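You operate a simulated robot arm through the tools that you are given. There is no shell and no other tool. Be economical: measure what you need, move in short steps, check, and stop when the job is done.

You run a simulated two-armed robot. Do the job below in one go: nothing can be reset, and whatever is moved stays where it is left.

Task
Screw the cap back on the small green-banded bottle. Put the box labelled "Gloves" from the top of the white-topped table on the service table top and the box marked "Towels" on the cup table top. Put the orange-banded beaker from the right drainer of the sink bench in the inside of the right sink. Fetch the round blue brush and stand it on the top of the doser cabinet. Put the orange-banded jug on the purple board. Take the white jug on the top of the test bench and put it away on the end of the high ledge. Any order will do. Set down upright: box, orange-banded beaker, round blue brush, orange-banded jug, white jug.

The check looks at the end state, three seconds after you hand in, the way a careful person would. Anything else that was tipped, shoved, dropped, spilled or broken makes it a failure. A push-on lid holds only when it is set on centred and level and pressed home; a screw cap is set on level and turned clockwise until tight. Flat cloth is picked up by pressing the open fingertips on it (5 to 10 N) and closing them slowly along it; thin cloth reads only 2 to 8 mm in the jaws.

Robot
Two 7-joint arms with two-finger parallel grippers on one trunk, on a base that drives. Base frame: it is fixed to the floor where the robot stands at the start and does not move with it; the origin is under the middle of the robot, x ahead of it, y to its left, z up. Readings come in m, rad, newtons and seconds.
The left shoulder is at the start at [0.03, 0.119, 1.035], the right one opposite. With the tool pointing down near the work surface each hand reaches from about 0.24 to 0.66 m from the robot's upright axis, wherever it stands, measured 20 degrees to its own side. Places, roughly: card box, grey box, purple box [2.25, -0.5, 1]; cup table top [-1.1, 0.1, 0.8]; end of the high ledge (16x80 cm) [6.86, -2.38, 0.9]; inside of the right sink [3.4, 2.2, 0.7]; orange-banded beaker [4, 2.25, 1]; orange-banded jug [1.75, -3.25, 0.75]; purple board (27x20x2 cm) [1.8, -3.1, 0.8]; round blue brush (4x4x30 cm) [1.2, 2.5, 1.1]; service table top [-1.7, 0.1, 0.8]; small green-banded bottle (7x7x19 cm) [0.5, 0, 0.9]; top of the doser cabinet [4.3, -1.1, 1]; white jug [-5, 1.5, 1]. Payload 3.43 kg a hand.
The TCP of each hand is the grasp point between the finger pads, 0.03 m short of the fingertips. In the tool frame z runs along the fingers and y along their closing line. Largest opening 0.094 m; finger width 0.028, thickness 0.01; the body of the gripper, 0.05 by 0.096 m, starts 0.055 m behind the TCP.
Orientation is that of the tool frame in the base frame, as a unit quaternion [w, x, y, z]. With the fingers straight down and closing along the base's y, the tool's x points along the base's -x, its y along +y and its z along -z.

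Tools
- The arms move only by the tool send_rows. It takes "left_moves", "right_moves" or both (then of equal length, played together; a hand with none holds still); each is a list that holds one entry, the list of rows, each a list of 7 numbers: the shift along the tool's x, y, z in units of 40 mm (1.0 is 40 mm), then the turn, a rotation vector about the tool's x, y, z in units of 6 degrees (1.0 is 6 degrees), then the finger opening in m, from 0 to 0.094. In form: [[[x, y, z, wx, wy, wz, fingers], ...]]. A call has 1 to 20 rows; each row shifts and turns the commanded pose from where the row before left it, along the tool's axes as they then stand. A call with a number of a shift or a turn outside -1 to 1 is refused whole. A row lasts 0.2 s, in which the tool goes at most 0.05 m and 0.15 rad; a call with a longer step from one row to the next is refused whole, and so is a gripper value outside its range. Where a pose cannot be reached the arm comes as near as it can. A force on the tool above 40 N (or 10 N above the force at the start of the call, whichever is more), or a blocked arm, ends the call early, and 0.2 s more pass. Each finger travels about 0.072 m/s and halts on what it meets, pressing with about 22 N; the grip force reading is that of the motor and also rises with nothing between the fingers. The clock runs only during rows and for 0.2 s after the last one: add rows that do not move to give the fingers time. The reply holds the time, the measured pose of the TCP, the force on the tool along the base axes, the opening and the grip force, in the units named above and with some noise, with the torque about the TCP (base axes, N m) and any sound that the robot's microphone picked up, and new pictures: "pictures" is both (left out), scene, wrist or none (wrist: the cameras of the hands that moved).
- Cameras (640 x 400 px; columns grow to the right, rows downward): "scene" is now at [-0.0235, 0.0669, 1.7398]; the picture's right is [1.00, -0.04, 0.00], its down [-0.04, -0.89, -0.46] and it looks along [0.02, 0.45, -0.89] (base axes); focal length 214 px, centre (320, 200). "left" rides on the left gripper at [0.076, -0.014, -0.102] in its tool frame; the picture's right is [0.18, 0.98, 0.00], its down [-0.75, 0.14, -0.64] and it looks along [-0.63, 0.12, 0.77] (tool axes); focal length 243 px, centre (320, 200). "right" rides on the right gripper at [0.076, 0.014, -0.102] in its tool frame; the picture's right is [-0.18, 0.98, 0.00], its down [-0.75, -0.14, -0.64] and it looks along [-0.63, -0.12, 0.77] (tool axes); focal length 243 px, centre (320, 200). There is no depth. A picture from a camera that has moved, and an enlarged one, comes with that camera's place and axes in the base frame and with its lens. The place of the scene camera against the robot may be out by one fixed shift of up to 0.018 m in any direction.
- move_column(by): slides the trunk up (or, below 0, down) by that many m; the arms and the scene camera ride with it, the base frame stays. It gives what a move gives, with no picture.
- drive_base(legs): drives the robot by 1 to 6 legs, each [ahead, turn to the left] in m and rad, along the robot's own axes; the way and the turn of a leg run together, so that a leg with both is an arc; at most 1.5 m and 3.142 rad a leg. The arms and the cameras ride along, it lands a little off, and it stops where it bumps. It gives what a move gives, and a new picture of the scene camera.
- pan_tilt(pan, tilt): turns the head with the scene camera to pan (to the left, within 2.496 rad either way) and tilt (down, from -0.506 to 1.204), counted from straight ahead of the robot. It gives what a move gives, and a new picture of the scene camera.
- enlarge(camera, box): a new picture of the part [left, top, right, bottom] of that camera's present view, enlarged. The clock stands still meanwhile.
- hand_in(): hands the job in; it is judged then, once.

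Work in short steps. Places have to be worked out from the pictures, the camera data and where the tool is seen: move nearer, look again, correct. Check each grasp and each placing, and mend what went wrong. You have 196 turns and 260 pictures in all, those below and enlarged ones among them. Open the grippers and draw the arms clear of the work before you hand the job in, unless the task says otherwise; then end with one line.

The tools are called after "Request:" as a command line: name --argument value ..., lists and objects as JSON in quotes. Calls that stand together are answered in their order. send_rows: Moves the arms, as the interface text tells. Its arguments: {"type":"object","properties":{"left_moves":{"type":"array","items":{"type":"array","items":{"type":"array","items":{"type":"number"}}}},"right_moves":{"type":"array","items":{"type":"array","items":{"type":"array","items":{"type":"number"}}}},"pictures":{"type":"string","enum":["both","scene","wrist","none"]}},"required":[]} The other tools are called the same way: move_column (by) slides the trunk up or down; drive_base (legs) drives the base; pan_tilt (pan, tilt) turns the head that bears the scene camera; enlarge (camera, box) takes an enlarged picture of a part of a camera's view; hand_in () hands the job in.

At the start:

```text
time_s: 0.0
left_tcp_pos: [0.3374, 0.4052, 1.256]
left_tool_rot: [0.0, -0.002, 1.0, 0.0]
left_ft_force: [0.7, -0.7, 0.6]
left_ft_torque: [0.0, 0.04, 0.02]
left_width: 0.094
left_grasp_force: 0.1
right_tcp_pos: [0.2947, 0.0397, 1.2126]
right_tool_rot: [0.0, -0.001, 1.0, 0.0]
right_ft_force: [1.1, -0.4, -0.9]
right_ft_torque: [-0.03, 0.0, 0.04]
right_width: 0.0937
right_grasp_force: 0.0
trunk travel left (down, up): [-0.3, 0.11]
robot x, y, heading: [-0.0009, -0.0013, -0.001]
head pan, tilt: [1.531, 1.098]
```

scene: 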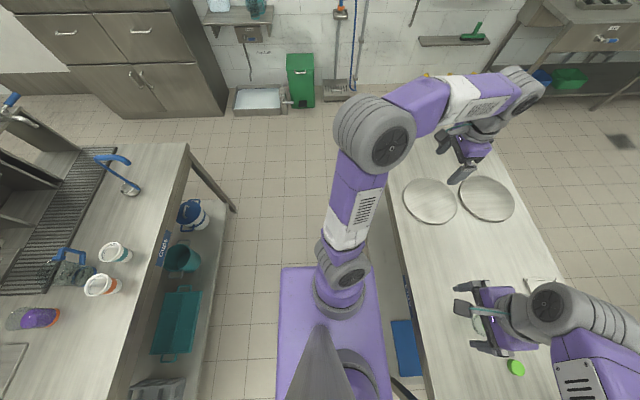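
right: 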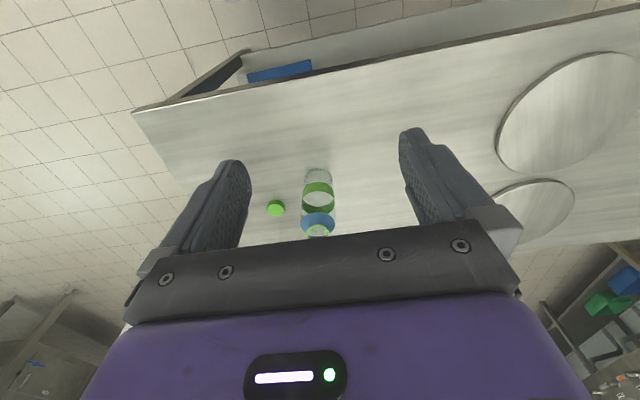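
left: 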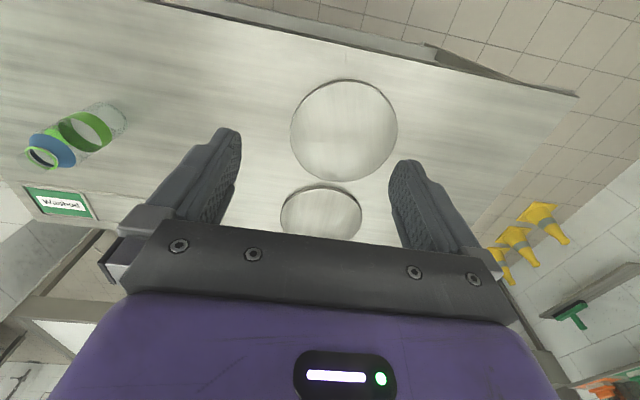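

I first look straight ahead at the bottle and the table in front of the robot.

Request:
pan_tilt --pan 0.0 --tilt 0.9

Request:
pan_tilt --pan 0.0 --tilt 0.25

Request:
pan_tilt --pan -1.3 --tilt 0.3

Request:
pan_tilt --pan -2.49 --tilt 0.4

Request:
pan_tilt --pan 2.49 --tilt 0.4

Request:
pan_tilt --pan 1.2 --tilt 0.3

```text
time_s: 1.6
left_tcp_pos: [0.3371, 0.4038, 1.2558]
left_tool_rot: [0.0, -0.002, 1.0, -0.001]
left_ft_force: [0.1, -0.2, -0.2]
left_ft_torque: [-0.01, 0.01, 0.0]
left_width: 0.0938
left_grasp_force: 0.1
right_tcp_pos: [0.2951, 0.0399, 1.2126]
right_tool_rot: [0.0, -0.002, 1.0, 0.0]
right_ft_force: [0.6, -0.4, 0.5]
right_ft_torque: [0.03, -0.01, 0.02]
right_width: 0.0941
right_grasp_force: 0.1
trunk travel left (down, up): [-0.3, 0.11]
robot x, y, heading: [-0.0002, -0.0029, 0.004]
head pan, tilt: [0.0, 0.901]
camera scene: at [0.0495, 0.0038, 1.7535], right [0.0, -1.0, 0.0], down [-0.78, 0.0, -0.62], along [0.62, 0.0, -0.78], focal length 214 px, centre (320, 200)
```

scene: 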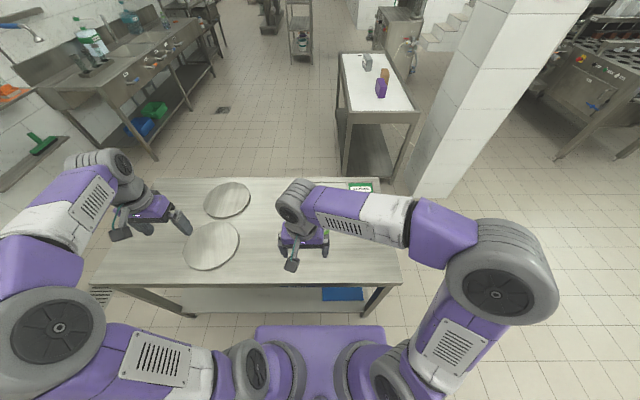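

```text
time_s: 2.6
left_tcp_pos: [0.3375, 0.4034, 1.2568]
left_tool_rot: [0.0, -0.002, 1.0, 0.001]
left_ft_force: [0.6, 0.7, 0.5]
left_ft_torque: [-0.02, 0.02, 0.0]
left_width: 0.0941
left_grasp_force: 0.0
right_tcp_pos: [0.2947, 0.0399, 1.2118]
right_tool_rot: [0.001, -0.002, 1.0, 0.0]
right_ft_force: [0.4, 0.8, -0.1]
right_ft_torque: [-0.02, -0.04, 0.02]
right_width: 0.0942
right_grasp_force: 0.1
trunk travel left (down, up): [-0.3, 0.11]
robot x, y, heading: [-0.0017, 0.0008, 0.001]
head pan, tilt: [0.0, 0.25]
camera scene: at [0.0674, 0.0037, 1.8104], right [0.0, -1.0, 0.0], down [-0.25, 0.0, -0.97], along [0.97, 0.0, -0.25], focal length 214 px, centre (320, 200)
```

scene: 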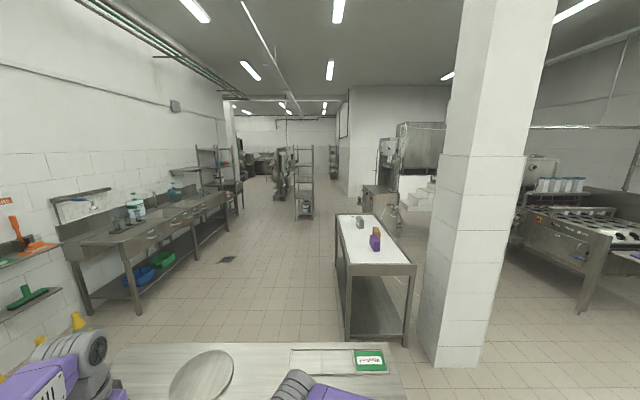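

```text
time_s: 4.1
left_tcp_pos: [0.3387, 0.4049, 1.2557]
left_tool_rot: [0.001, -0.001, 1.0, 0.0]
left_ft_force: [-0.7, -0.2, -0.9]
left_ft_torque: [-0.01, 0.0, 0.02]
left_width: 0.094
left_grasp_force: 0.0
right_tcp_pos: [0.2945, 0.0412, 1.2121]
right_tool_rot: [-0.001, -0.001, 1.0, -0.001]
right_ft_force: [0.4, -0.6, -0.1]
right_ft_torque: [-0.01, 0.01, -0.02]
right_width: 0.0938
right_grasp_force: 0.1
trunk travel left (down, up): [-0.3, 0.11]
robot x, y, heading: [0.0001, -0.0029, -0.001]
head pan, tilt: [-1.3, 0.3]
camera scene: at [-0.001, -0.0862, 1.8058], right [-0.96, -0.27, 0.0], down [-0.08, 0.28, -0.96], along [0.26, -0.92, -0.3], focal length 214 px, centre (320, 200)
```

scene: 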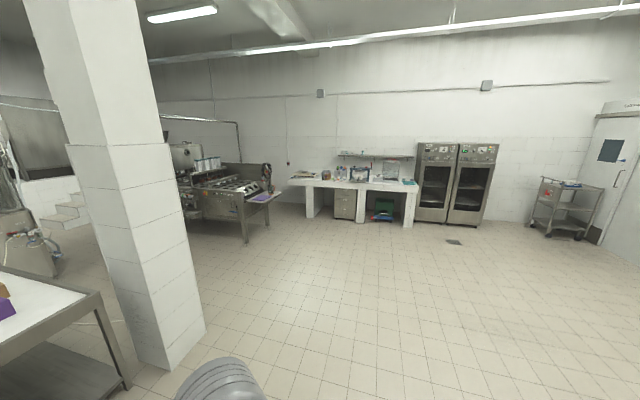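

```text
time_s: 5.5
left_tcp_pos: [0.3378, 0.4038, 1.2561]
left_tool_rot: [0.001, -0.002, 1.0, 0.0]
left_ft_force: [-0.3, 0.4, 0.3]
left_ft_torque: [0.0, -0.02, 0.01]
left_width: 0.0941
left_grasp_force: 0.1
right_tcp_pos: [0.2947, 0.0393, 1.2122]
right_tool_rot: [0.0, -0.001, 1.0, -0.001]
right_ft_force: [0.4, 0.2, -0.1]
right_ft_torque: [0.04, 0.03, -0.02]
right_width: 0.0942
right_grasp_force: 0.1
trunk travel left (down, up): [-0.3, 0.11]
robot x, y, heading: [-0.0031, 0.0006, -0.001]
head pan, tilt: [-2.491, 0.4]
camera scene: at [-0.0996, -0.0525, 1.7965], right [-0.61, 0.8, 0.0], down [0.31, 0.24, -0.92], along [-0.73, -0.56, -0.39], focal length 214 px, centre (320, 200)
```

scene: 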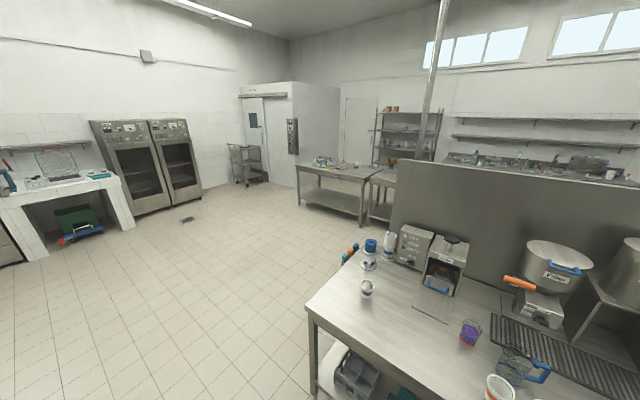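

```text
time_s: 9.4
left_tcp_pos: [0.3383, 0.406, 1.2568]
left_tool_rot: [0.0, -0.002, 1.0, 0.001]
left_ft_force: [-0.4, 0.3, 0.2]
left_ft_torque: [0.01, -0.05, 0.0]
left_width: 0.0939
left_grasp_force: 0.1
right_tcp_pos: [0.2952, 0.039, 1.2128]
right_tool_rot: [0.0, -0.002, 1.0, 0.0]
right_ft_force: [-0.5, 0.4, 0.0]
right_ft_torque: [-0.01, 0.03, 0.01]
right_width: 0.094
right_grasp_force: 0.0
trunk travel left (down, up): [-0.3, 0.11]
robot x, y, heading: [-0.0012, -0.0024, 0.001]
head pan, tilt: [2.491, 0.4]
camera scene: at [-0.0997, 0.0599, 1.7965], right [0.61, 0.8, 0.0], down [0.31, -0.24, -0.92], along [-0.73, 0.56, -0.39], focal length 214 px, centre (320, 200)
```

scene: 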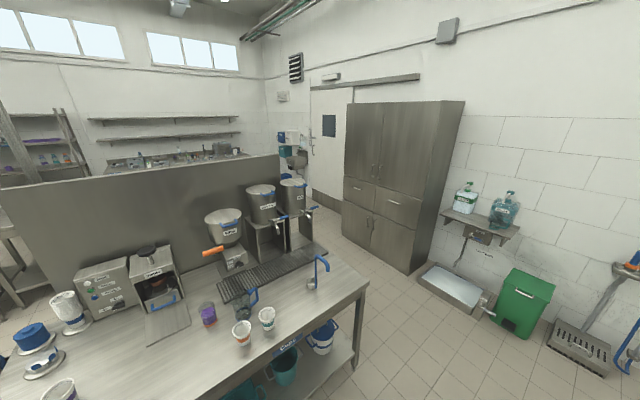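

```text
time_s: 10.9
left_tcp_pos: [0.3371, 0.405, 1.2555]
left_tool_rot: [0.0, -0.002, 1.0, 0.0]
left_ft_force: [-0.3, 0.6, -1.0]
left_ft_torque: [-0.02, 0.0, 0.0]
left_width: 0.0939
left_grasp_force: 0.1
right_tcp_pos: [0.2945, 0.0402, 1.2125]
right_tool_rot: [0.0, -0.002, 1.0, 0.0]
right_ft_force: [0.0, -0.5, 0.6]
right_ft_torque: [0.0, 0.05, 0.0]
right_width: 0.094
right_grasp_force: 0.1
trunk travel left (down, up): [-0.3, 0.11]
robot x, y, heading: [-0.001, -0.0016, 0.004]
head pan, tilt: [1.201, 0.3]
camera scene: at [0.0077, 0.0908, 1.8058], right [0.93, -0.36, 0.0], down [-0.11, -0.28, -0.96], along [0.34, 0.89, -0.3], focal length 214 px, centre (320, 200)
```

scene: 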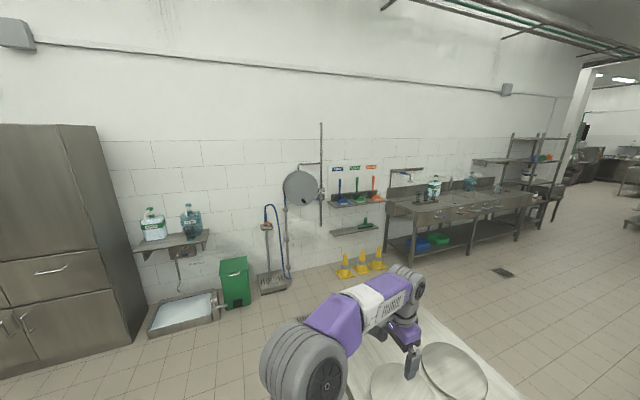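

The bottle stands under the right hand and its cap lies beside it, a little to the right. I move the right hand aside for a clear look from the head.

Request:
send_rows --right_moves '[[[0, -1, 0, 0, 0, 0, 0.094], [0, -1, 0, 0, 0, 0, 0.094], [0, -1, 0, 0, 0, 0, 0.094], [0, -1, 0, 0, 0, 0, 0.094], [0, -1, 0, 0, 0, 0, 0.094], [0, -1, 0, 0, 0, 0, 0.094], [0, -1, 0, 0, 0, 0, 0.094]]]' --pictures "wrist"

Request:
pan_tilt --pan 0.0 --tilt 0.8

Request:
enlarge --camera "scene" --box '[240, 140, 400, 240]'

```text
time_s: 12.5
left_tcp_pos: [0.3369, 0.404, 1.2571]
left_tool_rot: [0.0, -0.001, 1.0, 0.0]
left_ft_force: [0.3, -1.1, 0.7]
left_ft_torque: [-0.01, -0.01, -0.01]
left_width: 0.0939
left_grasp_force: 0.1
right_tcp_pos: [0.2947, -0.2411, 1.2124]
right_tool_rot: [0.0, -0.003, 1.0, 0.0]
right_ft_force: [0.1, -0.4, -0.2]
right_ft_torque: [-0.02, 0.01, 0.0]
right_width: 0.094
right_grasp_force: 0.1
trunk travel left (down, up): [-0.3, 0.11]
robot x, y, heading: [-0.0017, 0.0038, -0.0]
head pan, tilt: [1.201, 0.3]
camera right: at [0.2205, -0.2272, 1.3161], right [0.18, 0.98, 0.0], down [0.75, -0.14, 0.64], along [0.63, -0.11, -0.77], focal length 243 px, centre (320, 200)
```

right: 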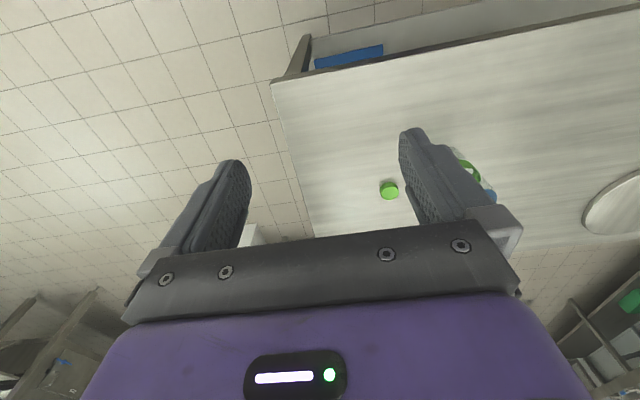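

```text
time_s: 13.9
left_tcp_pos: [0.3371, 0.4049, 1.2563]
left_tool_rot: [0.001, -0.002, 1.0, 0.0]
left_ft_force: [0.5, 0.7, 0.3]
left_ft_torque: [0.0, -0.01, 0.02]
left_width: 0.094
left_grasp_force: 0.1
right_tcp_pos: [0.2968, -0.2392, 1.2137]
right_tool_rot: [0.0, -0.002, 1.0, -0.001]
right_ft_force: [0.2, 0.0, -1.0]
right_ft_torque: [0.01, 0.01, 0.0]
right_width: 0.0938
right_grasp_force: 0.0
trunk travel left (down, up): [-0.3, 0.11]
robot x, y, heading: [-0.0029, -0.0007, -0.001]
head pan, tilt: [0.0, 0.799]
camera scene: at [0.0547, 0.0038, 1.7614], right [0.0, -1.0, 0.0], down [-0.72, 0.0, -0.7], along [0.7, 0.0, -0.72], focal length 214 px, centre (320, 200)
```

scene: 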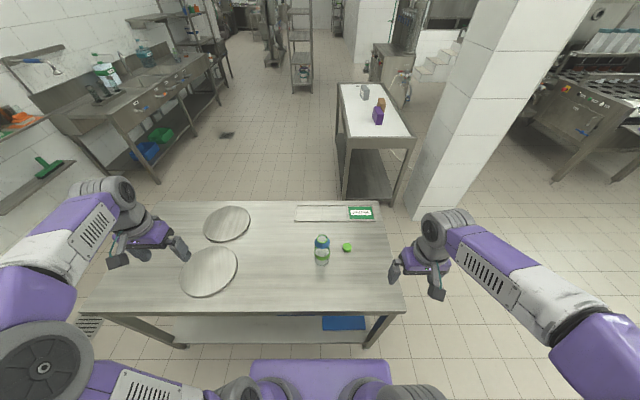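

```text
4.00 times, centred on (320, 190) of scene
camera zoom: at [0.0547, 0.0038, 1.7614], right [0.0, -1.0, 0.0], down [-0.72, 0.0, -0.7], along [0.7, 0.0, -0.72], focal length 858 px, centre (320, 240)
```

zoom: 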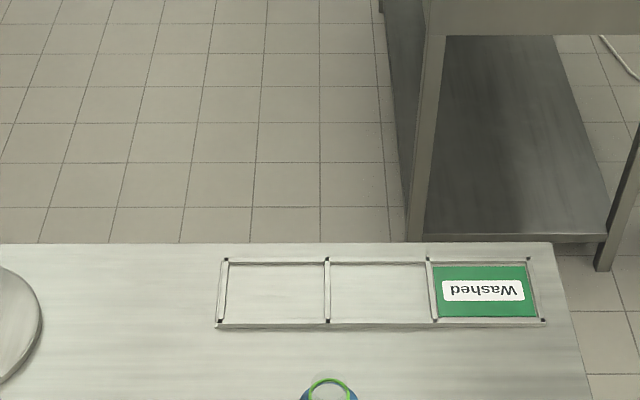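

The cap lies near (0.595, -0.127, 0.86) and the bottle near (0.55, -0.005); table top about 0.85. I bring the right hand over the cap.

Request:
send_rows --right_moves '[[[-0.72, 0.28, 0.2, 0, 0, 0, 0.094], [-0.72, 0.28, 0.2, 0, 0, 0, 0.094], [-0.72, 0.28, 0.3, 0, 0, 0, 0.094], [-0.72, 0.28, 0.4, 0, 0, 0, 0.094], [-0.72, 0.28, 0.4, 0, 0, 0, 0.094], [-0.72, 0.28, 0.4, 0, 0, 0, 0.094], [-0.72, 0.28, 0.4, 0, 0, 0, 0.094], [-0.72, 0.28, 0.4, 0, 0, 0, 0.094], [-0.72, 0.28, 0.4, 0, 0, 0, 0.094], [-0.72, 0.28, 0.4, 0, 0, 0, 0.094]]]'

```text
time_s: 16.1
left_tcp_pos: [0.3385, 0.4057, 1.2547]
left_tool_rot: [0.0, -0.001, 1.0, 0.0]
left_ft_force: [1.4, -0.1, 0.5]
left_ft_torque: [-0.02, 0.02, 0.0]
left_width: 0.094
left_grasp_force: 0.2
right_tcp_pos: [0.5844, -0.1254, 1.0713]
right_tool_rot: [0.0, -0.002, 1.0, -0.001]
right_ft_force: [0.5, -0.1, -0.2]
right_ft_torque: [-0.02, 0.02, -0.03]
right_width: 0.0938
right_grasp_force: 0.0
trunk travel left (down, up): [-0.3, 0.11]
robot x, y, heading: [0.0004, 0.0012, 0.001]
head pan, tilt: [0.0, 0.799]
camera scene: at [0.0561, 0.0043, 1.7614], right [0.0, -1.0, 0.0], down [-0.72, 0.0, -0.7], along [0.7, 0.0, -0.72], focal length 214 px, centre (320, 200)
camera right: at [0.5094, -0.1112, 1.1754], right [0.18, 0.98, 0.0], down [0.75, -0.14, 0.64], along [0.63, -0.12, -0.77], focal length 243 px, centre (320, 200)
```

scene: 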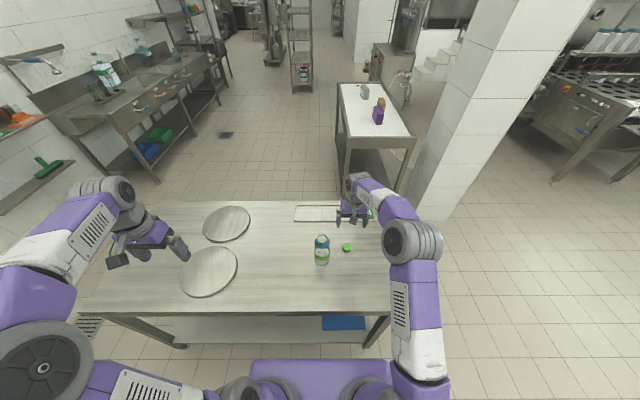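
right: 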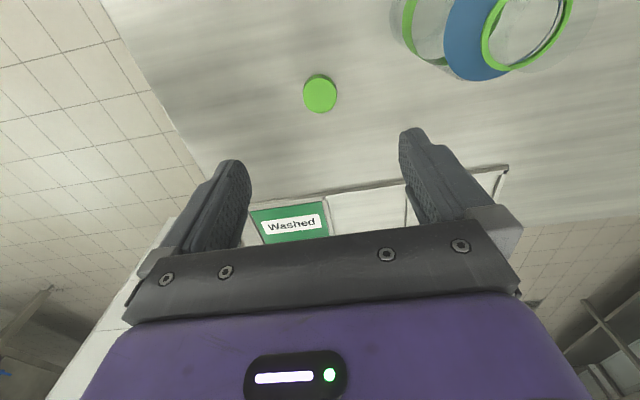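

The cap measures about 4 cm wide, centred at (0.597, -0.128). I lower over it and look again before closing.

Request:
send_rows --right_moves '[[[-0.3, -0.06, 0.8, 0, 0, 0, 0.075], [0, 0, 1, 0, 0, 0, 0.075], [0, 0, 1, 0, 0, 0, 0.075], [0, 0, 1, 0, 0, 0, 0.075], [0, 0, 0.5, 0, 0, 0, 0.075]]]' --pictures "wrist"

Request:
enlarge --camera "scene" --box '[280, 210, 400, 285]'

```text
time_s: 17.3
left_tcp_pos: [0.3375, 0.4054, 1.2558]
left_tool_rot: [0.0, -0.002, 1.0, 0.0]
left_ft_force: [-0.2, -0.4, -0.6]
left_ft_torque: [0.01, 0.0, -0.02]
left_width: 0.0941
left_grasp_force: 0.0
right_tcp_pos: [0.596, -0.1306, 0.901]
right_tool_rot: [0.001, -0.001, 1.0, -0.001]
right_ft_force: [0.6, -0.2, -0.1]
right_ft_torque: [0.02, 0.01, -0.04]
right_width: 0.075
right_grasp_force: 0.1
trunk travel left (down, up): [-0.3, 0.11]
robot x, y, heading: [0.0023, 0.0002, -0.002]
head pan, tilt: [0.0, 0.799]
camera right: at [0.5207, -0.1157, 1.0036], right [0.18, 0.98, 0.0], down [0.75, -0.14, 0.64], along [0.63, -0.12, -0.77], focal length 243 px, centre (320, 200)
```

right: 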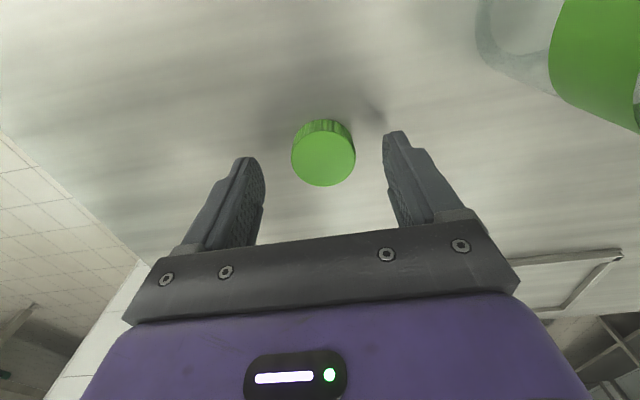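

```text
5.33 times, centred on (340, 248) of scene
camera zoom: at [0.0548, 0.0036, 1.7614], right [0.0, -1.0, 0.0], down [-0.72, 0.0, -0.7], along [0.7, 0.0, -0.72], focal length 1144 px, centre (213, -53)
```

zoom: 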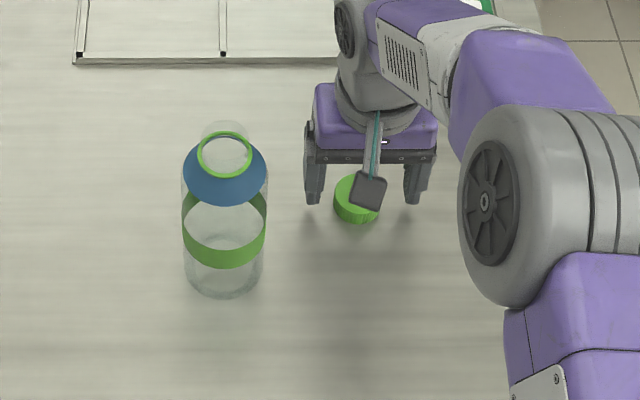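

Cap lies well between the fingers. I lower to about 0.889 and close.

Request:
send_rows --right_moves '[[[0, 0.06, 0.3, 0, 0, 0, 0.075], [0, 0, 0, 0, 0, 0, 0.055], [0, 0, 0, 0, 0, 0, 0.035], [0, 0, 0, 0, 0, 0, 0.025], [0, 0, 0, 0, 0, 0, 0.025], [0, 0, 0, 0, 0, 0, 0.025]]]' --pictures "wrist"

```text
time_s: 18.7
left_tcp_pos: [0.3376, 0.4049, 1.2556]
left_tool_rot: [0.0, -0.002, 1.0, 0.0]
left_ft_force: [-1.3, -0.7, -0.3]
left_ft_torque: [0.0, 0.0, 0.0]
left_width: 0.0938
left_grasp_force: 0.1
right_tcp_pos: [0.5962, -0.1264, 0.887]
right_tool_rot: [-0.001, -0.002, 1.0, 0.0]
right_ft_force: [-0.5, -0.2, -0.5]
right_ft_torque: [0.01, 0.03, 0.02]
right_width: 0.0409
right_grasp_force: 22.1
trunk travel left (down, up): [-0.3, 0.11]
robot x, y, heading: [-0.0003, -0.0035, 0.003]
head pan, tilt: [0.0, 0.799]
camera right: at [0.52, -0.113, 0.992], right [0.18, 0.98, 0.0], down [0.75, -0.14, 0.64], along [0.63, -0.12, -0.77], focal length 243 px, centre (320, 200)
```

right: 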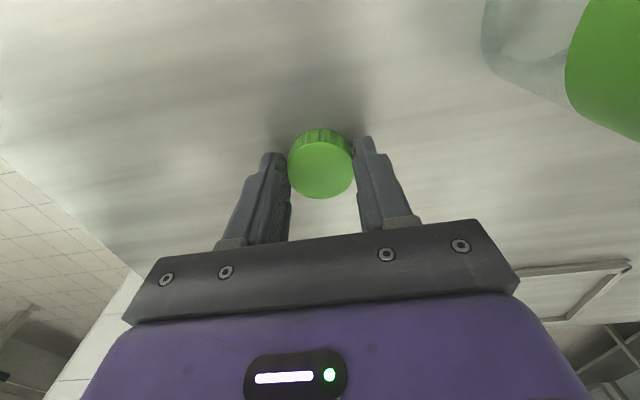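

The cap is held (0.041 wide). I lift it clear while turning the left hand to a 45° yaw, 60° tilt for steadying the bottle.

Request:
send_rows --right_moves '[[[0, 0, -1, 0, 0, 0, 0.025], [0, 0, -1, 0, 0, 0, 0.025], [0, 0, -1, 0, 0, 0, 0.025], [0, 0, -1, 0, 0, 0, 0.025], [0, 0, -1, 0, 0, 0, 0.025], [0, 0, -1, 0, 0, 0, 0.025], [0, 0, 0, 0, 0, 0, 0.025], [0, 0, 0, 0, 0, 0, 0.025], [0, 0, 0, 0, 0, 0, 0.025], [0, 0, 0, 0, 0, 0, 0.025], [0, 0, 0, 0, 0, 0, 0.025], [0, 0, 0, 0, 0, 0, 0.025], [0, 0, 0, 0, 0, 0, 0.025], [0, 0, 0, 0, 0, 0, 0.025], [0, 0, 0, 0, 0, 0, 0.025], [0, 0, 0, 0, 0, 0, 0.025], [0, 0, 0, 0, 0, 0, 0.025], [0, 0, 0, 0, 0, 0, 0.025]]]' --left_moves '[[[0, 0, 0, 0, 0, 1, 0.094], [0, 0, 0, 0, 0, 1, 0.094], [0, 0, 0, 0, 0, 1, 0.094], [0, 0, 0, 0, 0, 1, 0.094], [0, 0, 0, 0, 0, 1, 0.094], [0, 0, 0, 0, 0, 1, 0.094], [0, 0, 0, 0, 0, 1, 0.094], [0, 0, 0, 0, 0, 0.5, 0.094], [0, 0, 0, 0, -1, 0, 0.094], [0, 0, 0, 0, -1, 0, 0.094], [0, 0, 0, 0, -1, 0, 0.094], [0, 0, 0, 0, -1, 0, 0.094], [0, 0, 0, 0, -1, 0, 0.094], [0, 0, 0, 0, -1, 0, 0.094], [0, 0, 0, 0, -1, 0, 0.094], [0, 0, 0, 0, -1, 0, 0.094], [0, 0, 0, 0, -1, 0, 0.094], [0, 0, 0, 0, -1, 0, 0.094]]]'

```text
time_s: 22.5
left_tcp_pos: [0.3385, 0.4055, 1.2566]
left_tool_rot: [0.463, 0.331, 0.8, -0.191]
left_ft_force: [-0.2, 0.1, -0.5]
left_ft_torque: [-0.01, 0.05, -0.03]
left_width: 0.094
left_grasp_force: 0.0
right_tcp_pos: [0.5951, -0.1247, 1.1272]
right_tool_rot: [0.001, -0.002, 1.0, 0.0]
right_ft_force: [-0.4, -0.5, 0.1]
right_ft_torque: [0.0, -0.01, -0.02]
right_width: 0.0408
right_grasp_force: 22.2
trunk travel left (down, up): [-0.3, 0.11]
robot x, y, heading: [0.0041, 0.0033, 0.0]
head pan, tilt: [0.0, 0.799]
camera scene: at [0.0549, 0.0041, 1.7614], right [0.0, -1.0, 0.0], down [-0.72, 0.0, -0.7], along [0.7, 0.0, -0.72], focal length 214 px, centre (320, 200)
camera right: at [0.5186, -0.1117, 1.231], right [0.18, 0.98, 0.0], down [0.75, -0.14, 0.64], along [0.63, -0.12, -0.77], focal length 243 px, centre (320, 200)
camera left: at [0.2377, 0.4842, 1.2414], right [0.63, 0.76, -0.16], down [-0.03, 0.23, 0.97], along [0.78, -0.61, 0.17], focal length 243 px, centre (320, 200)
```

scene: 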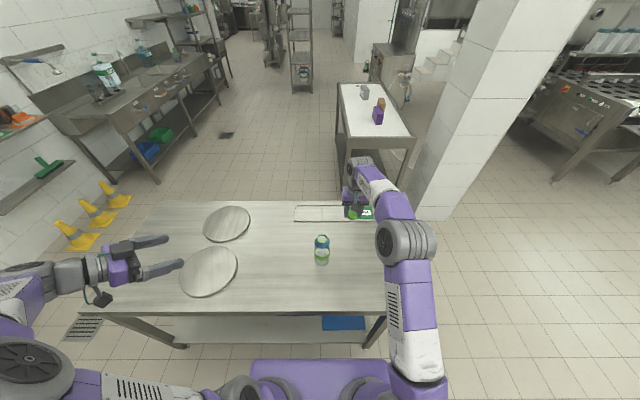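
right: 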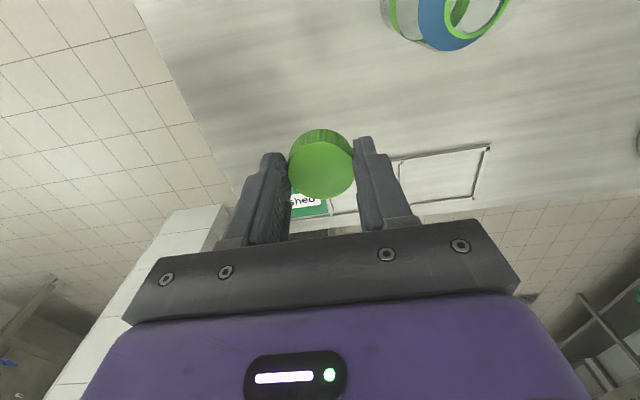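
left: 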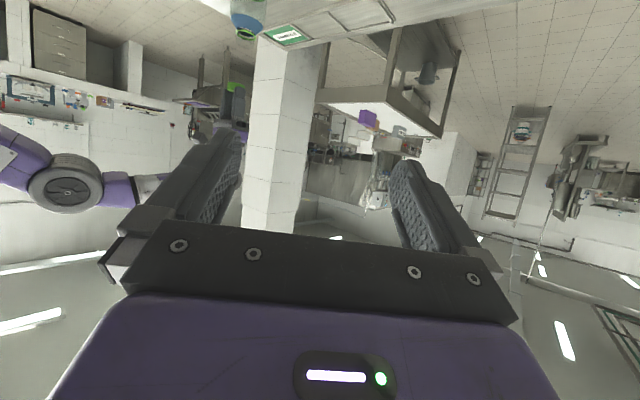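

I move the left hand to a pre-grasp 0.2 m short of the bottle and shift nothing else.

Request:
send_rows --left_moves '[[[0.196, -0.403, 0.841, 0, 0, 0, 0.094], [0.196, -0.403, 0.841, 0, 0, 0, 0.094], [0.196, -0.403, 0.841, 0, 0, 0, 0.094], [0.196, -0.403, 0.841, 0, 0, 0, 0.094], [0.196, -0.403, 0.841, 0, 0, 0, 0.094], [0.196, -0.403, 0.841, 0, 0, 0, 0.094], [0.196, -0.403, 0.841, 0, 0, 0, 0.094], [0.196, -0.403, 0.841, 0, 0, 0, 0.094], [0.196, -0.403, 0.841, 0, 0, 0, 0.094], [0.196, -0.403, 0.841, 0, 0, 0, 0.094]]]'

Request:
enlarge --camera "scene" --box '[240, 190, 400, 290]'

```text
time_s: 24.7
left_tcp_pos: [0.402, 0.1126, 1.0201]
left_tool_rot: [0.463, 0.33, 0.801, -0.189]
left_ft_force: [-0.3, -0.1, 0.0]
left_ft_torque: [0.05, 0.02, -0.01]
left_width: 0.0942
left_grasp_force: 0.1
right_tcp_pos: [0.5943, -0.1289, 1.1269]
right_tool_rot: [0.0, -0.002, 1.0, 0.001]
right_ft_force: [0.1, 0.2, 0.1]
right_ft_torque: [0.01, 0.03, -0.03]
right_width: 0.041
right_grasp_force: 22.2
trunk travel left (down, up): [-0.3, 0.11]
robot x, y, heading: [-0.0001, 0.0008, 0.008]
head pan, tilt: [0.0, 0.799]
camera scene: at [0.0542, 0.001, 1.7614], right [0.0, -1.0, 0.0], down [-0.72, 0.0, -0.7], along [0.7, 0.0, -0.72], focal length 214 px, centre (320, 200)
camera left: at [0.3021, 0.1914, 1.0055], right [0.63, 0.76, -0.16], down [-0.03, 0.22, 0.97], along [0.78, -0.61, 0.16], focal length 243 px, centre (320, 200)
```

scene: 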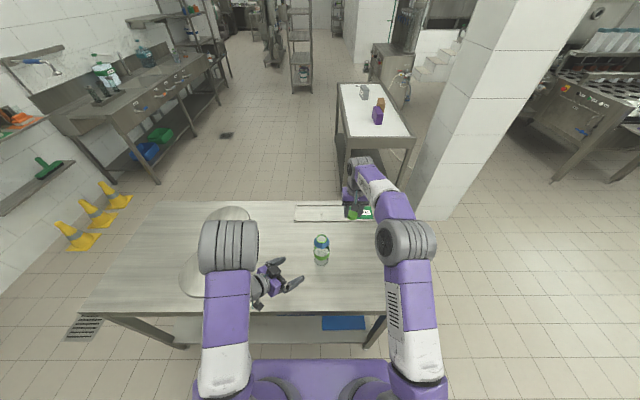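
left: 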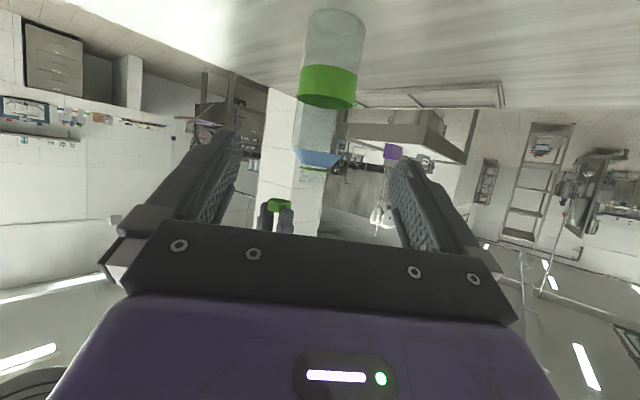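

```text
4.00 times, centred on (320, 240) of scene
camera zoom: at [0.0542, 0.001, 1.7614], right [0.0, -1.0, 0.0], down [-0.72, 0.0, -0.7], along [0.7, 0.0, -0.72], focal length 858 px, centre (320, 40)
```

zoom: 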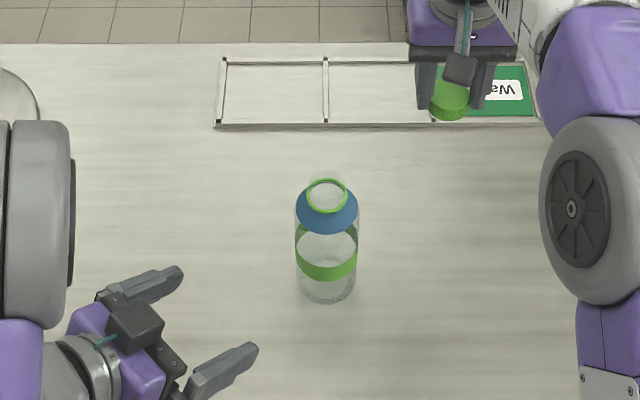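

The bottle sits about 1 cm toward the tool's +y and some 0.19 m ahead. I shift and advance halfway, then check.

Request:
send_rows --left_moves '[[[0, 0.24, 0.5, 0, 0, 0, 0.094], [0, 0, 1, 0, 0, 0, 0.094], [0, 0, 1, 0, 0, 0, 0.094]]]' --pictures "wrist"

```text
time_s: 25.5
left_tcp_pos: [0.4713, 0.0582, 0.9695]
left_tool_rot: [0.462, 0.33, 0.801, -0.191]
left_ft_force: [0.3, -1.0, -0.7]
left_ft_torque: [0.0, -0.02, 0.03]
left_width: 0.0939
left_grasp_force: 0.1
right_tcp_pos: [0.5941, -0.1265, 1.1274]
right_tool_rot: [0.0, -0.002, 1.0, 0.0]
right_ft_force: [1.1, -0.2, -0.8]
right_ft_torque: [0.01, 0.01, 0.02]
right_width: 0.0408
right_grasp_force: 22.0
trunk travel left (down, up): [-0.3, 0.11]
robot x, y, heading: [-0.0008, -0.0009, -0.0]
head pan, tilt: [0.0, 0.799]
camera left: at [0.3716, 0.1377, 0.9551], right [0.63, 0.76, -0.16], down [-0.03, 0.23, 0.97], along [0.78, -0.61, 0.16], focal length 243 px, centre (320, 200)
```

left: 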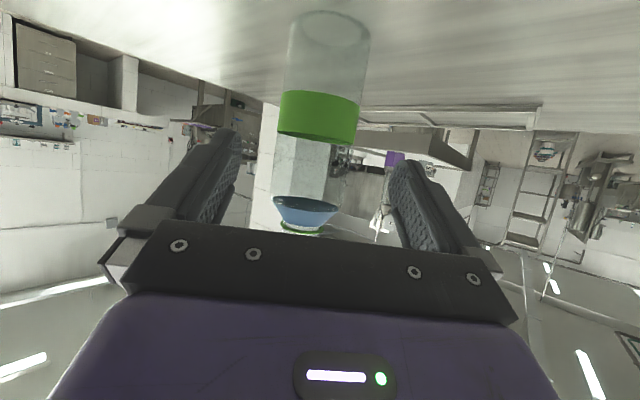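

Centred; the bottle axis is 0.105 m ahead. I advance and close the left fingers gently on the band.

Request:
send_rows --left_moves '[[[0, 0, 1, 0, 0, 0, 0.094], [0, 0, 1, 0, 0, 0, 0.094], [0, 0, 0.6, 0, 0, 0, 0.094], [0, 0, 0, 0, 0, 0, 0.085], [0, 0, 0, 0, 0, 0, 0.075], [0, 0, 0, 0, 0, 0, 0.068], [0, 0, 0, 0, 0, 0, 0.062], [0, 0, 0, 0, 0, 0, 0.06], [0, 0, 0, 0, 0, 0, 0.06]]]'

Request:
enlarge --camera "scene" --box '[240, 190, 400, 290]'

```text
time_s: 27.5
left_tcp_pos: [0.535, -0.0041, 0.9187]
left_tool_rot: [0.462, 0.33, 0.801, -0.191]
left_ft_force: [0.6, 0.5, -1.1]
left_ft_torque: [-0.01, -0.02, 0.0]
left_width: 0.0706
left_grasp_force: 22.0
right_tcp_pos: [0.5929, -0.1263, 1.1268]
right_tool_rot: [0.001, -0.001, 1.0, 0.0]
right_ft_force: [-0.5, -0.1, -0.3]
right_ft_torque: [0.0, 0.0, -0.02]
right_width: 0.0409
right_grasp_force: 22.1
trunk travel left (down, up): [-0.3, 0.11]
robot x, y, heading: [-0.0007, -0.0009, 0.001]
head pan, tilt: [0.0, 0.799]
camera scene: at [0.0547, 0.0037, 1.7614], right [0.0, -1.0, 0.0], down [-0.72, 0.0, -0.7], along [0.7, 0.0, -0.72], focal length 214 px, centre (320, 200)
camera left: at [0.4351, 0.0746, 0.9038], right [0.63, 0.76, -0.16], down [-0.03, 0.23, 0.97], along [0.78, -0.61, 0.16], focal length 243 px, centre (320, 200)
```

scene: 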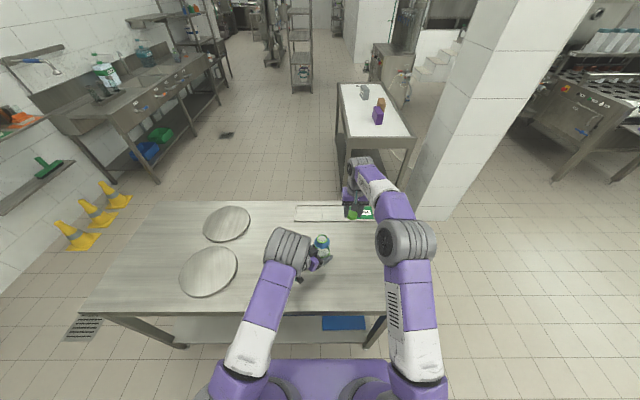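
left: 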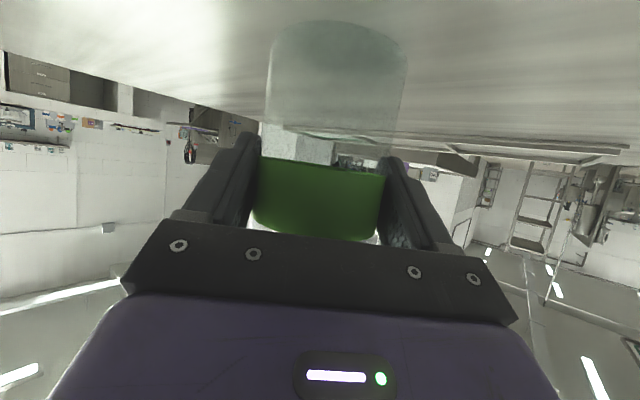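

```text
4.00 times, centred on (320, 240) of scene
camera zoom: at [0.0547, 0.0037, 1.7614], right [0.0, -1.0, 0.0], down [-0.72, 0.0, -0.7], along [0.7, 0.0, -0.72], focal length 858 px, centre (320, 40)
```

zoom: 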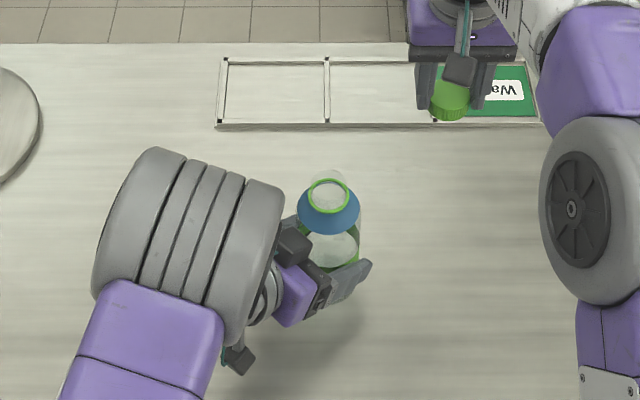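

Bottle gripped without shifting. Now I bring the cap over the mouth at a safe height and look.

Request:
send_rows --right_moves '[[[0.21, 0.5, 0, 0, 0, 0, 0.025], [0.21, 0.5, 0, 0, 0, 0, 0.025], [0.21, 0.5, 0, 0, 0, 0, 0.025], [0.21, 0.5, 0, 0, 0, 0, 0.025], [0.21, 0.5, 0, 0, 0, 0, 0.025], [0.21, 0.5, 0, 0, 0, 0, 0.025]]]' --pictures "wrist"

Request:
enlarge --camera "scene" --box '[272, 190, 368, 250]'

```text
time_s: 28.9
left_tcp_pos: [0.5354, -0.0045, 0.9186]
left_tool_rot: [0.462, 0.329, 0.801, -0.189]
left_ft_force: [0.4, 0.5, -0.1]
left_ft_torque: [-0.01, 0.01, -0.01]
left_width: 0.0705
left_grasp_force: 22.1
right_tcp_pos: [0.5445, -0.0065, 1.1284]
right_tool_rot: [0.0, -0.002, 1.0, 0.001]
right_ft_force: [-0.3, -0.9, -0.6]
right_ft_torque: [-0.04, -0.01, 0.01]
right_width: 0.0407
right_grasp_force: 22.3
trunk travel left (down, up): [-0.3, 0.11]
robot x, y, heading: [0.001, -0.0032, 0.003]
head pan, tilt: [0.0, 0.799]
camera right: at [0.4688, 0.0081, 1.2315], right [0.18, 0.98, 0.0], down [0.75, -0.14, 0.64], along [0.63, -0.12, -0.77], focal length 243 px, centre (320, 200)
```

right: 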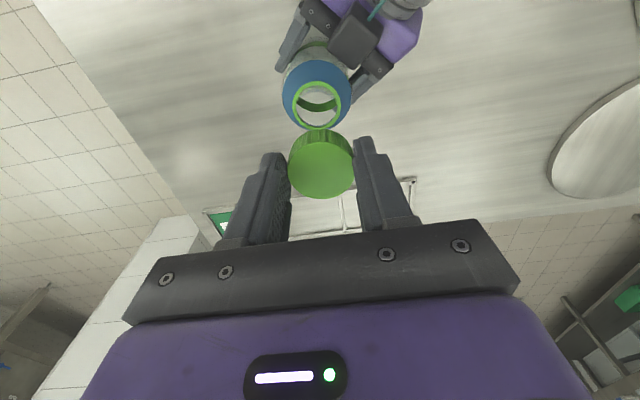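

```text
6.67 times, centred on (320, 220) of scene
camera zoom: at [0.0545, 0.0044, 1.7614], right [0.0, -1.0, 0.0], down [-0.72, 0.0, -0.7], along [0.7, 0.0, -0.72], focal length 1430 px, centre (320, 67)
```

zoom: 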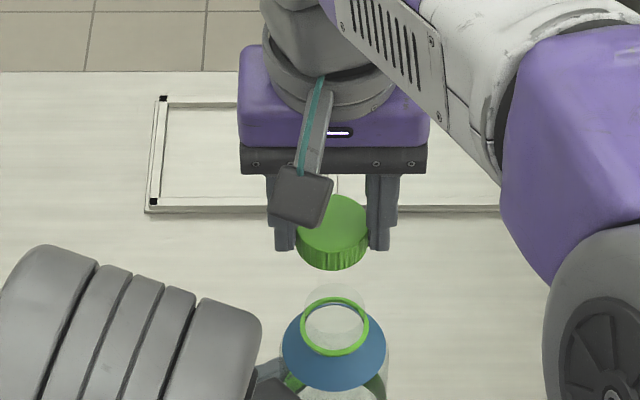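

I enlarge the right wrist view to fix the mouth's exact position.

Request:
enlarge --camera "right" --box '[240, 40, 400, 140]'

```text
4.00 times, centred on (320, 90) of right
camera zoom: at [0.4688, 0.0081, 1.2315], right [0.18, 0.98, 0.0], down [0.75, -0.14, 0.64], along [0.63, -0.12, -0.77], focal length 970 px, centre (320, 640)
```

zoom: 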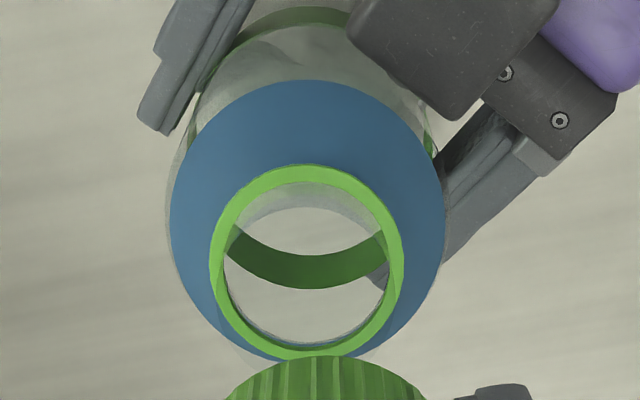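

The mouth axis is at about (0.541, -0.009), ring at z≈1.01. I align and descend to just above the rim.

Request:
send_rows --right_moves '[[[0.09, -0.06, 0.4, 0, 0, 0, 0.025], [0, 0, 0.5, 0, 0, 0, 0.025], [0, 0, 0.3, 0, 0, 0, 0.025]]]' --pictures "wrist"

Request:
enlarge --camera "scene" --box '[272, 200, 368, 260]'

Request:
enlarge --camera "right" --box '[240, 70, 400, 170]'

```text
time_s: 29.7
left_tcp_pos: [0.5349, -0.0041, 0.9181]
left_tool_rot: [0.463, 0.33, 0.8, -0.191]
left_ft_force: [0.6, 0.0, -0.1]
left_ft_torque: [0.02, 0.01, -0.01]
left_width: 0.0706
left_grasp_force: 21.9
right_tcp_pos: [0.5414, -0.0093, 1.079]
right_tool_rot: [0.0, -0.001, 1.0, 0.0]
right_ft_force: [-0.1, -0.3, -0.5]
right_ft_torque: [0.03, 0.0, 0.03]
right_width: 0.0408
right_grasp_force: 22.0
trunk travel left (down, up): [-0.3, 0.11]
robot x, y, heading: [-0.0006, 0.0014, -0.004]
head pan, tilt: [0.0, 0.799]
camera right: at [0.4657, 0.005, 1.1833], right [0.18, 0.98, 0.0], down [0.75, -0.14, 0.64], along [0.63, -0.12, -0.77], focal length 243 px, centre (320, 200)
```

right: 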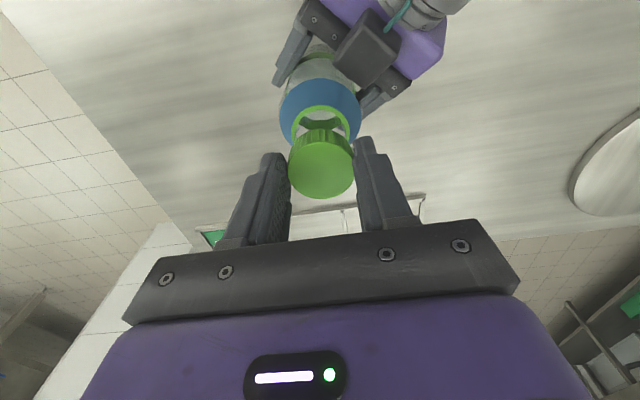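

```text
6.67 times, centred on (320, 230) of scene
camera zoom: at [0.0547, 0.0037, 1.7614], right [0.0, -1.0, 0.0], down [-0.72, 0.0, -0.7], along [0.7, 0.0, -0.72], focal length 1430 px, centre (320, 0)
```

zoom: 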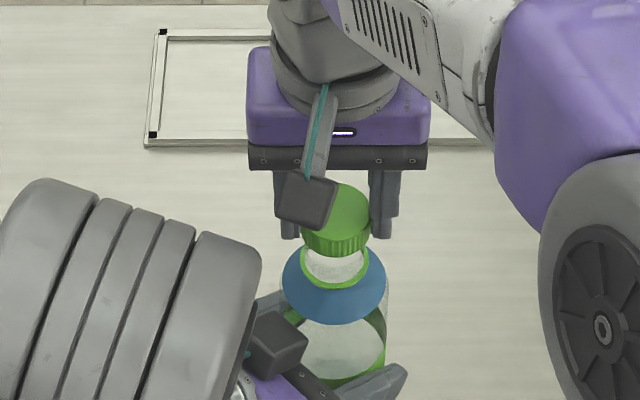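

```text
4.00 times, centred on (320, 120) of right
camera zoom: at [0.4657, 0.005, 1.1833], right [0.18, 0.98, 0.0], down [0.75, -0.14, 0.64], along [0.63, -0.12, -0.77], focal length 970 px, centre (320, 520)
```

zoom: 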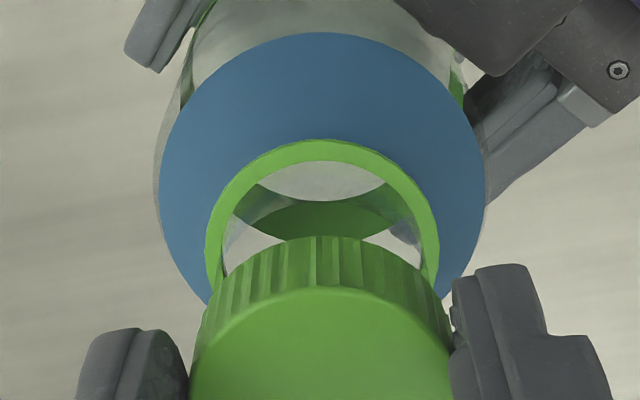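

Aligned within a millimetre or two. I lower in small steps until contact is felt.

Request:
send_rows --right_moves '[[[0, 0, 0.1, 0, 0, 0, 0.025], [0, 0, 0.1, 0, 0, 0, 0.025], [0, 0, 0.05, 0, 0, 0, 0.025]]]' --pictures "none"

Request:
send_rows --right_moves '[[[0, 0, 0.05, 0, 0, 0, 0.025], [0, 0, 0.05, 0, 0, 0, 0.025]]]' --pictures "none"

Request:
enlarge --camera "scene" --box '[272, 200, 368, 260]'

```text
time_s: 30.5
left_tcp_pos: [0.5347, -0.0028, 0.9187]
left_tool_rot: [0.462, 0.331, 0.801, -0.19]
left_ft_force: [6.8, -1.6, -10.1]
left_ft_torque: [0.08, -0.12, 0.05]
left_width: 0.0708
left_grasp_force: 21.8
right_tcp_pos: [0.5416, -0.0084, 1.0726]
right_tool_rot: [0.003, -0.002, 1.0, 0.001]
right_ft_force: [-2.2, 0.1, 25.9]
right_ft_torque: [0.02, 0.26, -0.02]
right_width: 0.0414
right_grasp_force: 22.1
trunk travel left (down, up): [-0.3, 0.11]
robot x, y, heading: [-0.0001, -0.0009, 0.001]
head pan, tilt: [0.0, 0.799]
```

```text
time_s: 31.1
left_tcp_pos: [0.5341, -0.0046, 0.919]
left_tool_rot: [0.462, 0.33, 0.801, -0.19]
left_ft_force: [3.7, 0.7, -9.4]
left_ft_torque: [0.1, -0.21, 0.04]
left_width: 0.0706
left_grasp_force: 21.9
right_tcp_pos: [0.5412, -0.0103, 1.068]
right_tool_rot: [0.003, -0.002, 1.0, 0.001]
right_ft_force: [1.0, 0.8, 27.7]
right_ft_torque: [0.14, 0.07, -0.01]
right_width: 0.041
right_grasp_force: 22.2
trunk travel left (down, up): [-0.3, 0.11]
robot x, y, heading: [0.0003, 0.0023, -0.002]
head pan, tilt: [0.0, 0.799]
```

```text
6.67 times, centred on (320, 230) of scene
camera zoom: at [0.0533, 0.004, 1.7615], right [0.0, -1.0, 0.0], down [-0.72, 0.0, -0.7], along [0.7, 0.0, -0.72], focal length 1430 px, centre (320, 0)
```

zoom: 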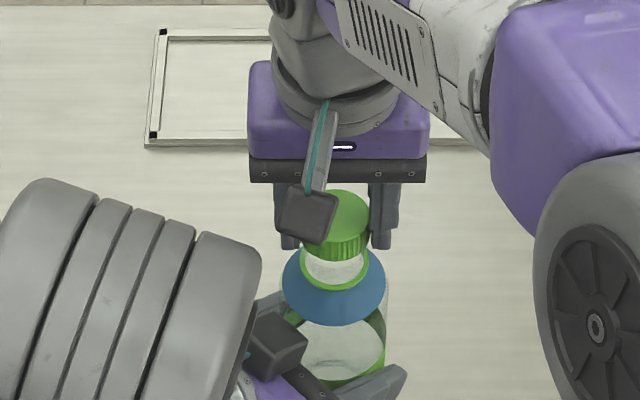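

Contact at about 27 N with the cap on the rim. I now turn it clockwise while it presses.

Request:
send_rows --right_moves '[[[0, 0, 0, 0, 0, 1, 0.025], [0, 0, 0, 0, 0, 1, 0.025], [0, 0, 0, 0, 0, 1, 0.025], [0, 0, 0, 0, 0, 1, 0.025], [0, 0, 0, 0, 0, 1, 0.025], [0, 0, 0, 0, 0, 1, 0.025], [0, 0, 0, 0, 0, 1, 0.025], [0, 0, 0, 0, 0, 1, 0.025], [0, 0, 0, 0, 0, 1, 0.025], [0, 0, 0, 0, 0, 1, 0.025]]]' --pictures "wrist"

Request:
enlarge --camera "scene" --box '[272, 200, 368, 260]'

```text
time_s: 33.3
left_tcp_pos: [0.536, -0.0053, 0.9175]
left_tool_rot: [0.463, 0.33, 0.801, -0.191]
left_ft_force: [0.8, 2.6, 0.9]
left_ft_torque: [-0.22, 0.13, 0.01]
left_width: 0.0705
left_grasp_force: 22.3
right_tcp_pos: [0.5414, -0.0091, 1.0659]
right_tool_rot: [0.0, 0.499, 0.866, 0.0]
right_ft_force: [-1.9, -1.5, 4.2]
right_ft_torque: [0.02, 0.06, 0.0]
right_width: 0.0415
right_grasp_force: 22.2
trunk travel left (down, up): [-0.3, 0.11]
robot x, y, heading: [0.0004, 0.001, 0.001]
head pan, tilt: [0.0, 0.799]
camera right: at [0.5156, 0.0638, 1.1696], right [0.94, 0.33, 0.0], down [0.26, -0.72, 0.64], along [0.21, -0.61, -0.77], focal length 243 px, centre (320, 200)
```

right: 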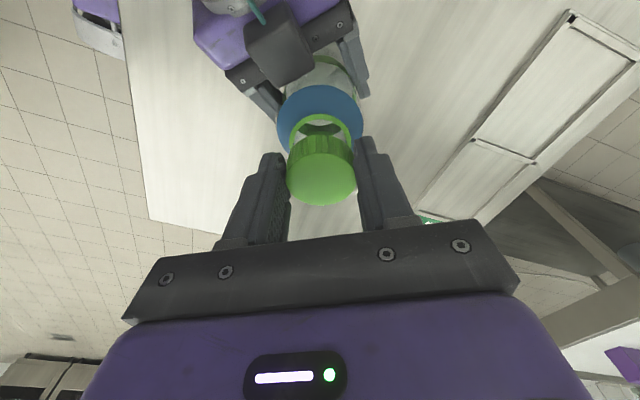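

```text
6.67 times, centred on (320, 230) of scene
camera zoom: at [0.0541, 0.0038, 1.7614], right [0.0, -1.0, 0.0], down [-0.72, 0.0, -0.7], along [0.7, 0.0, -0.72], focal length 1430 px, centre (320, 0)
```

zoom: 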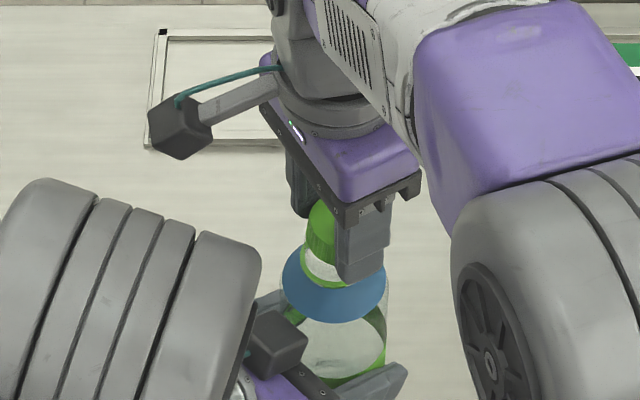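

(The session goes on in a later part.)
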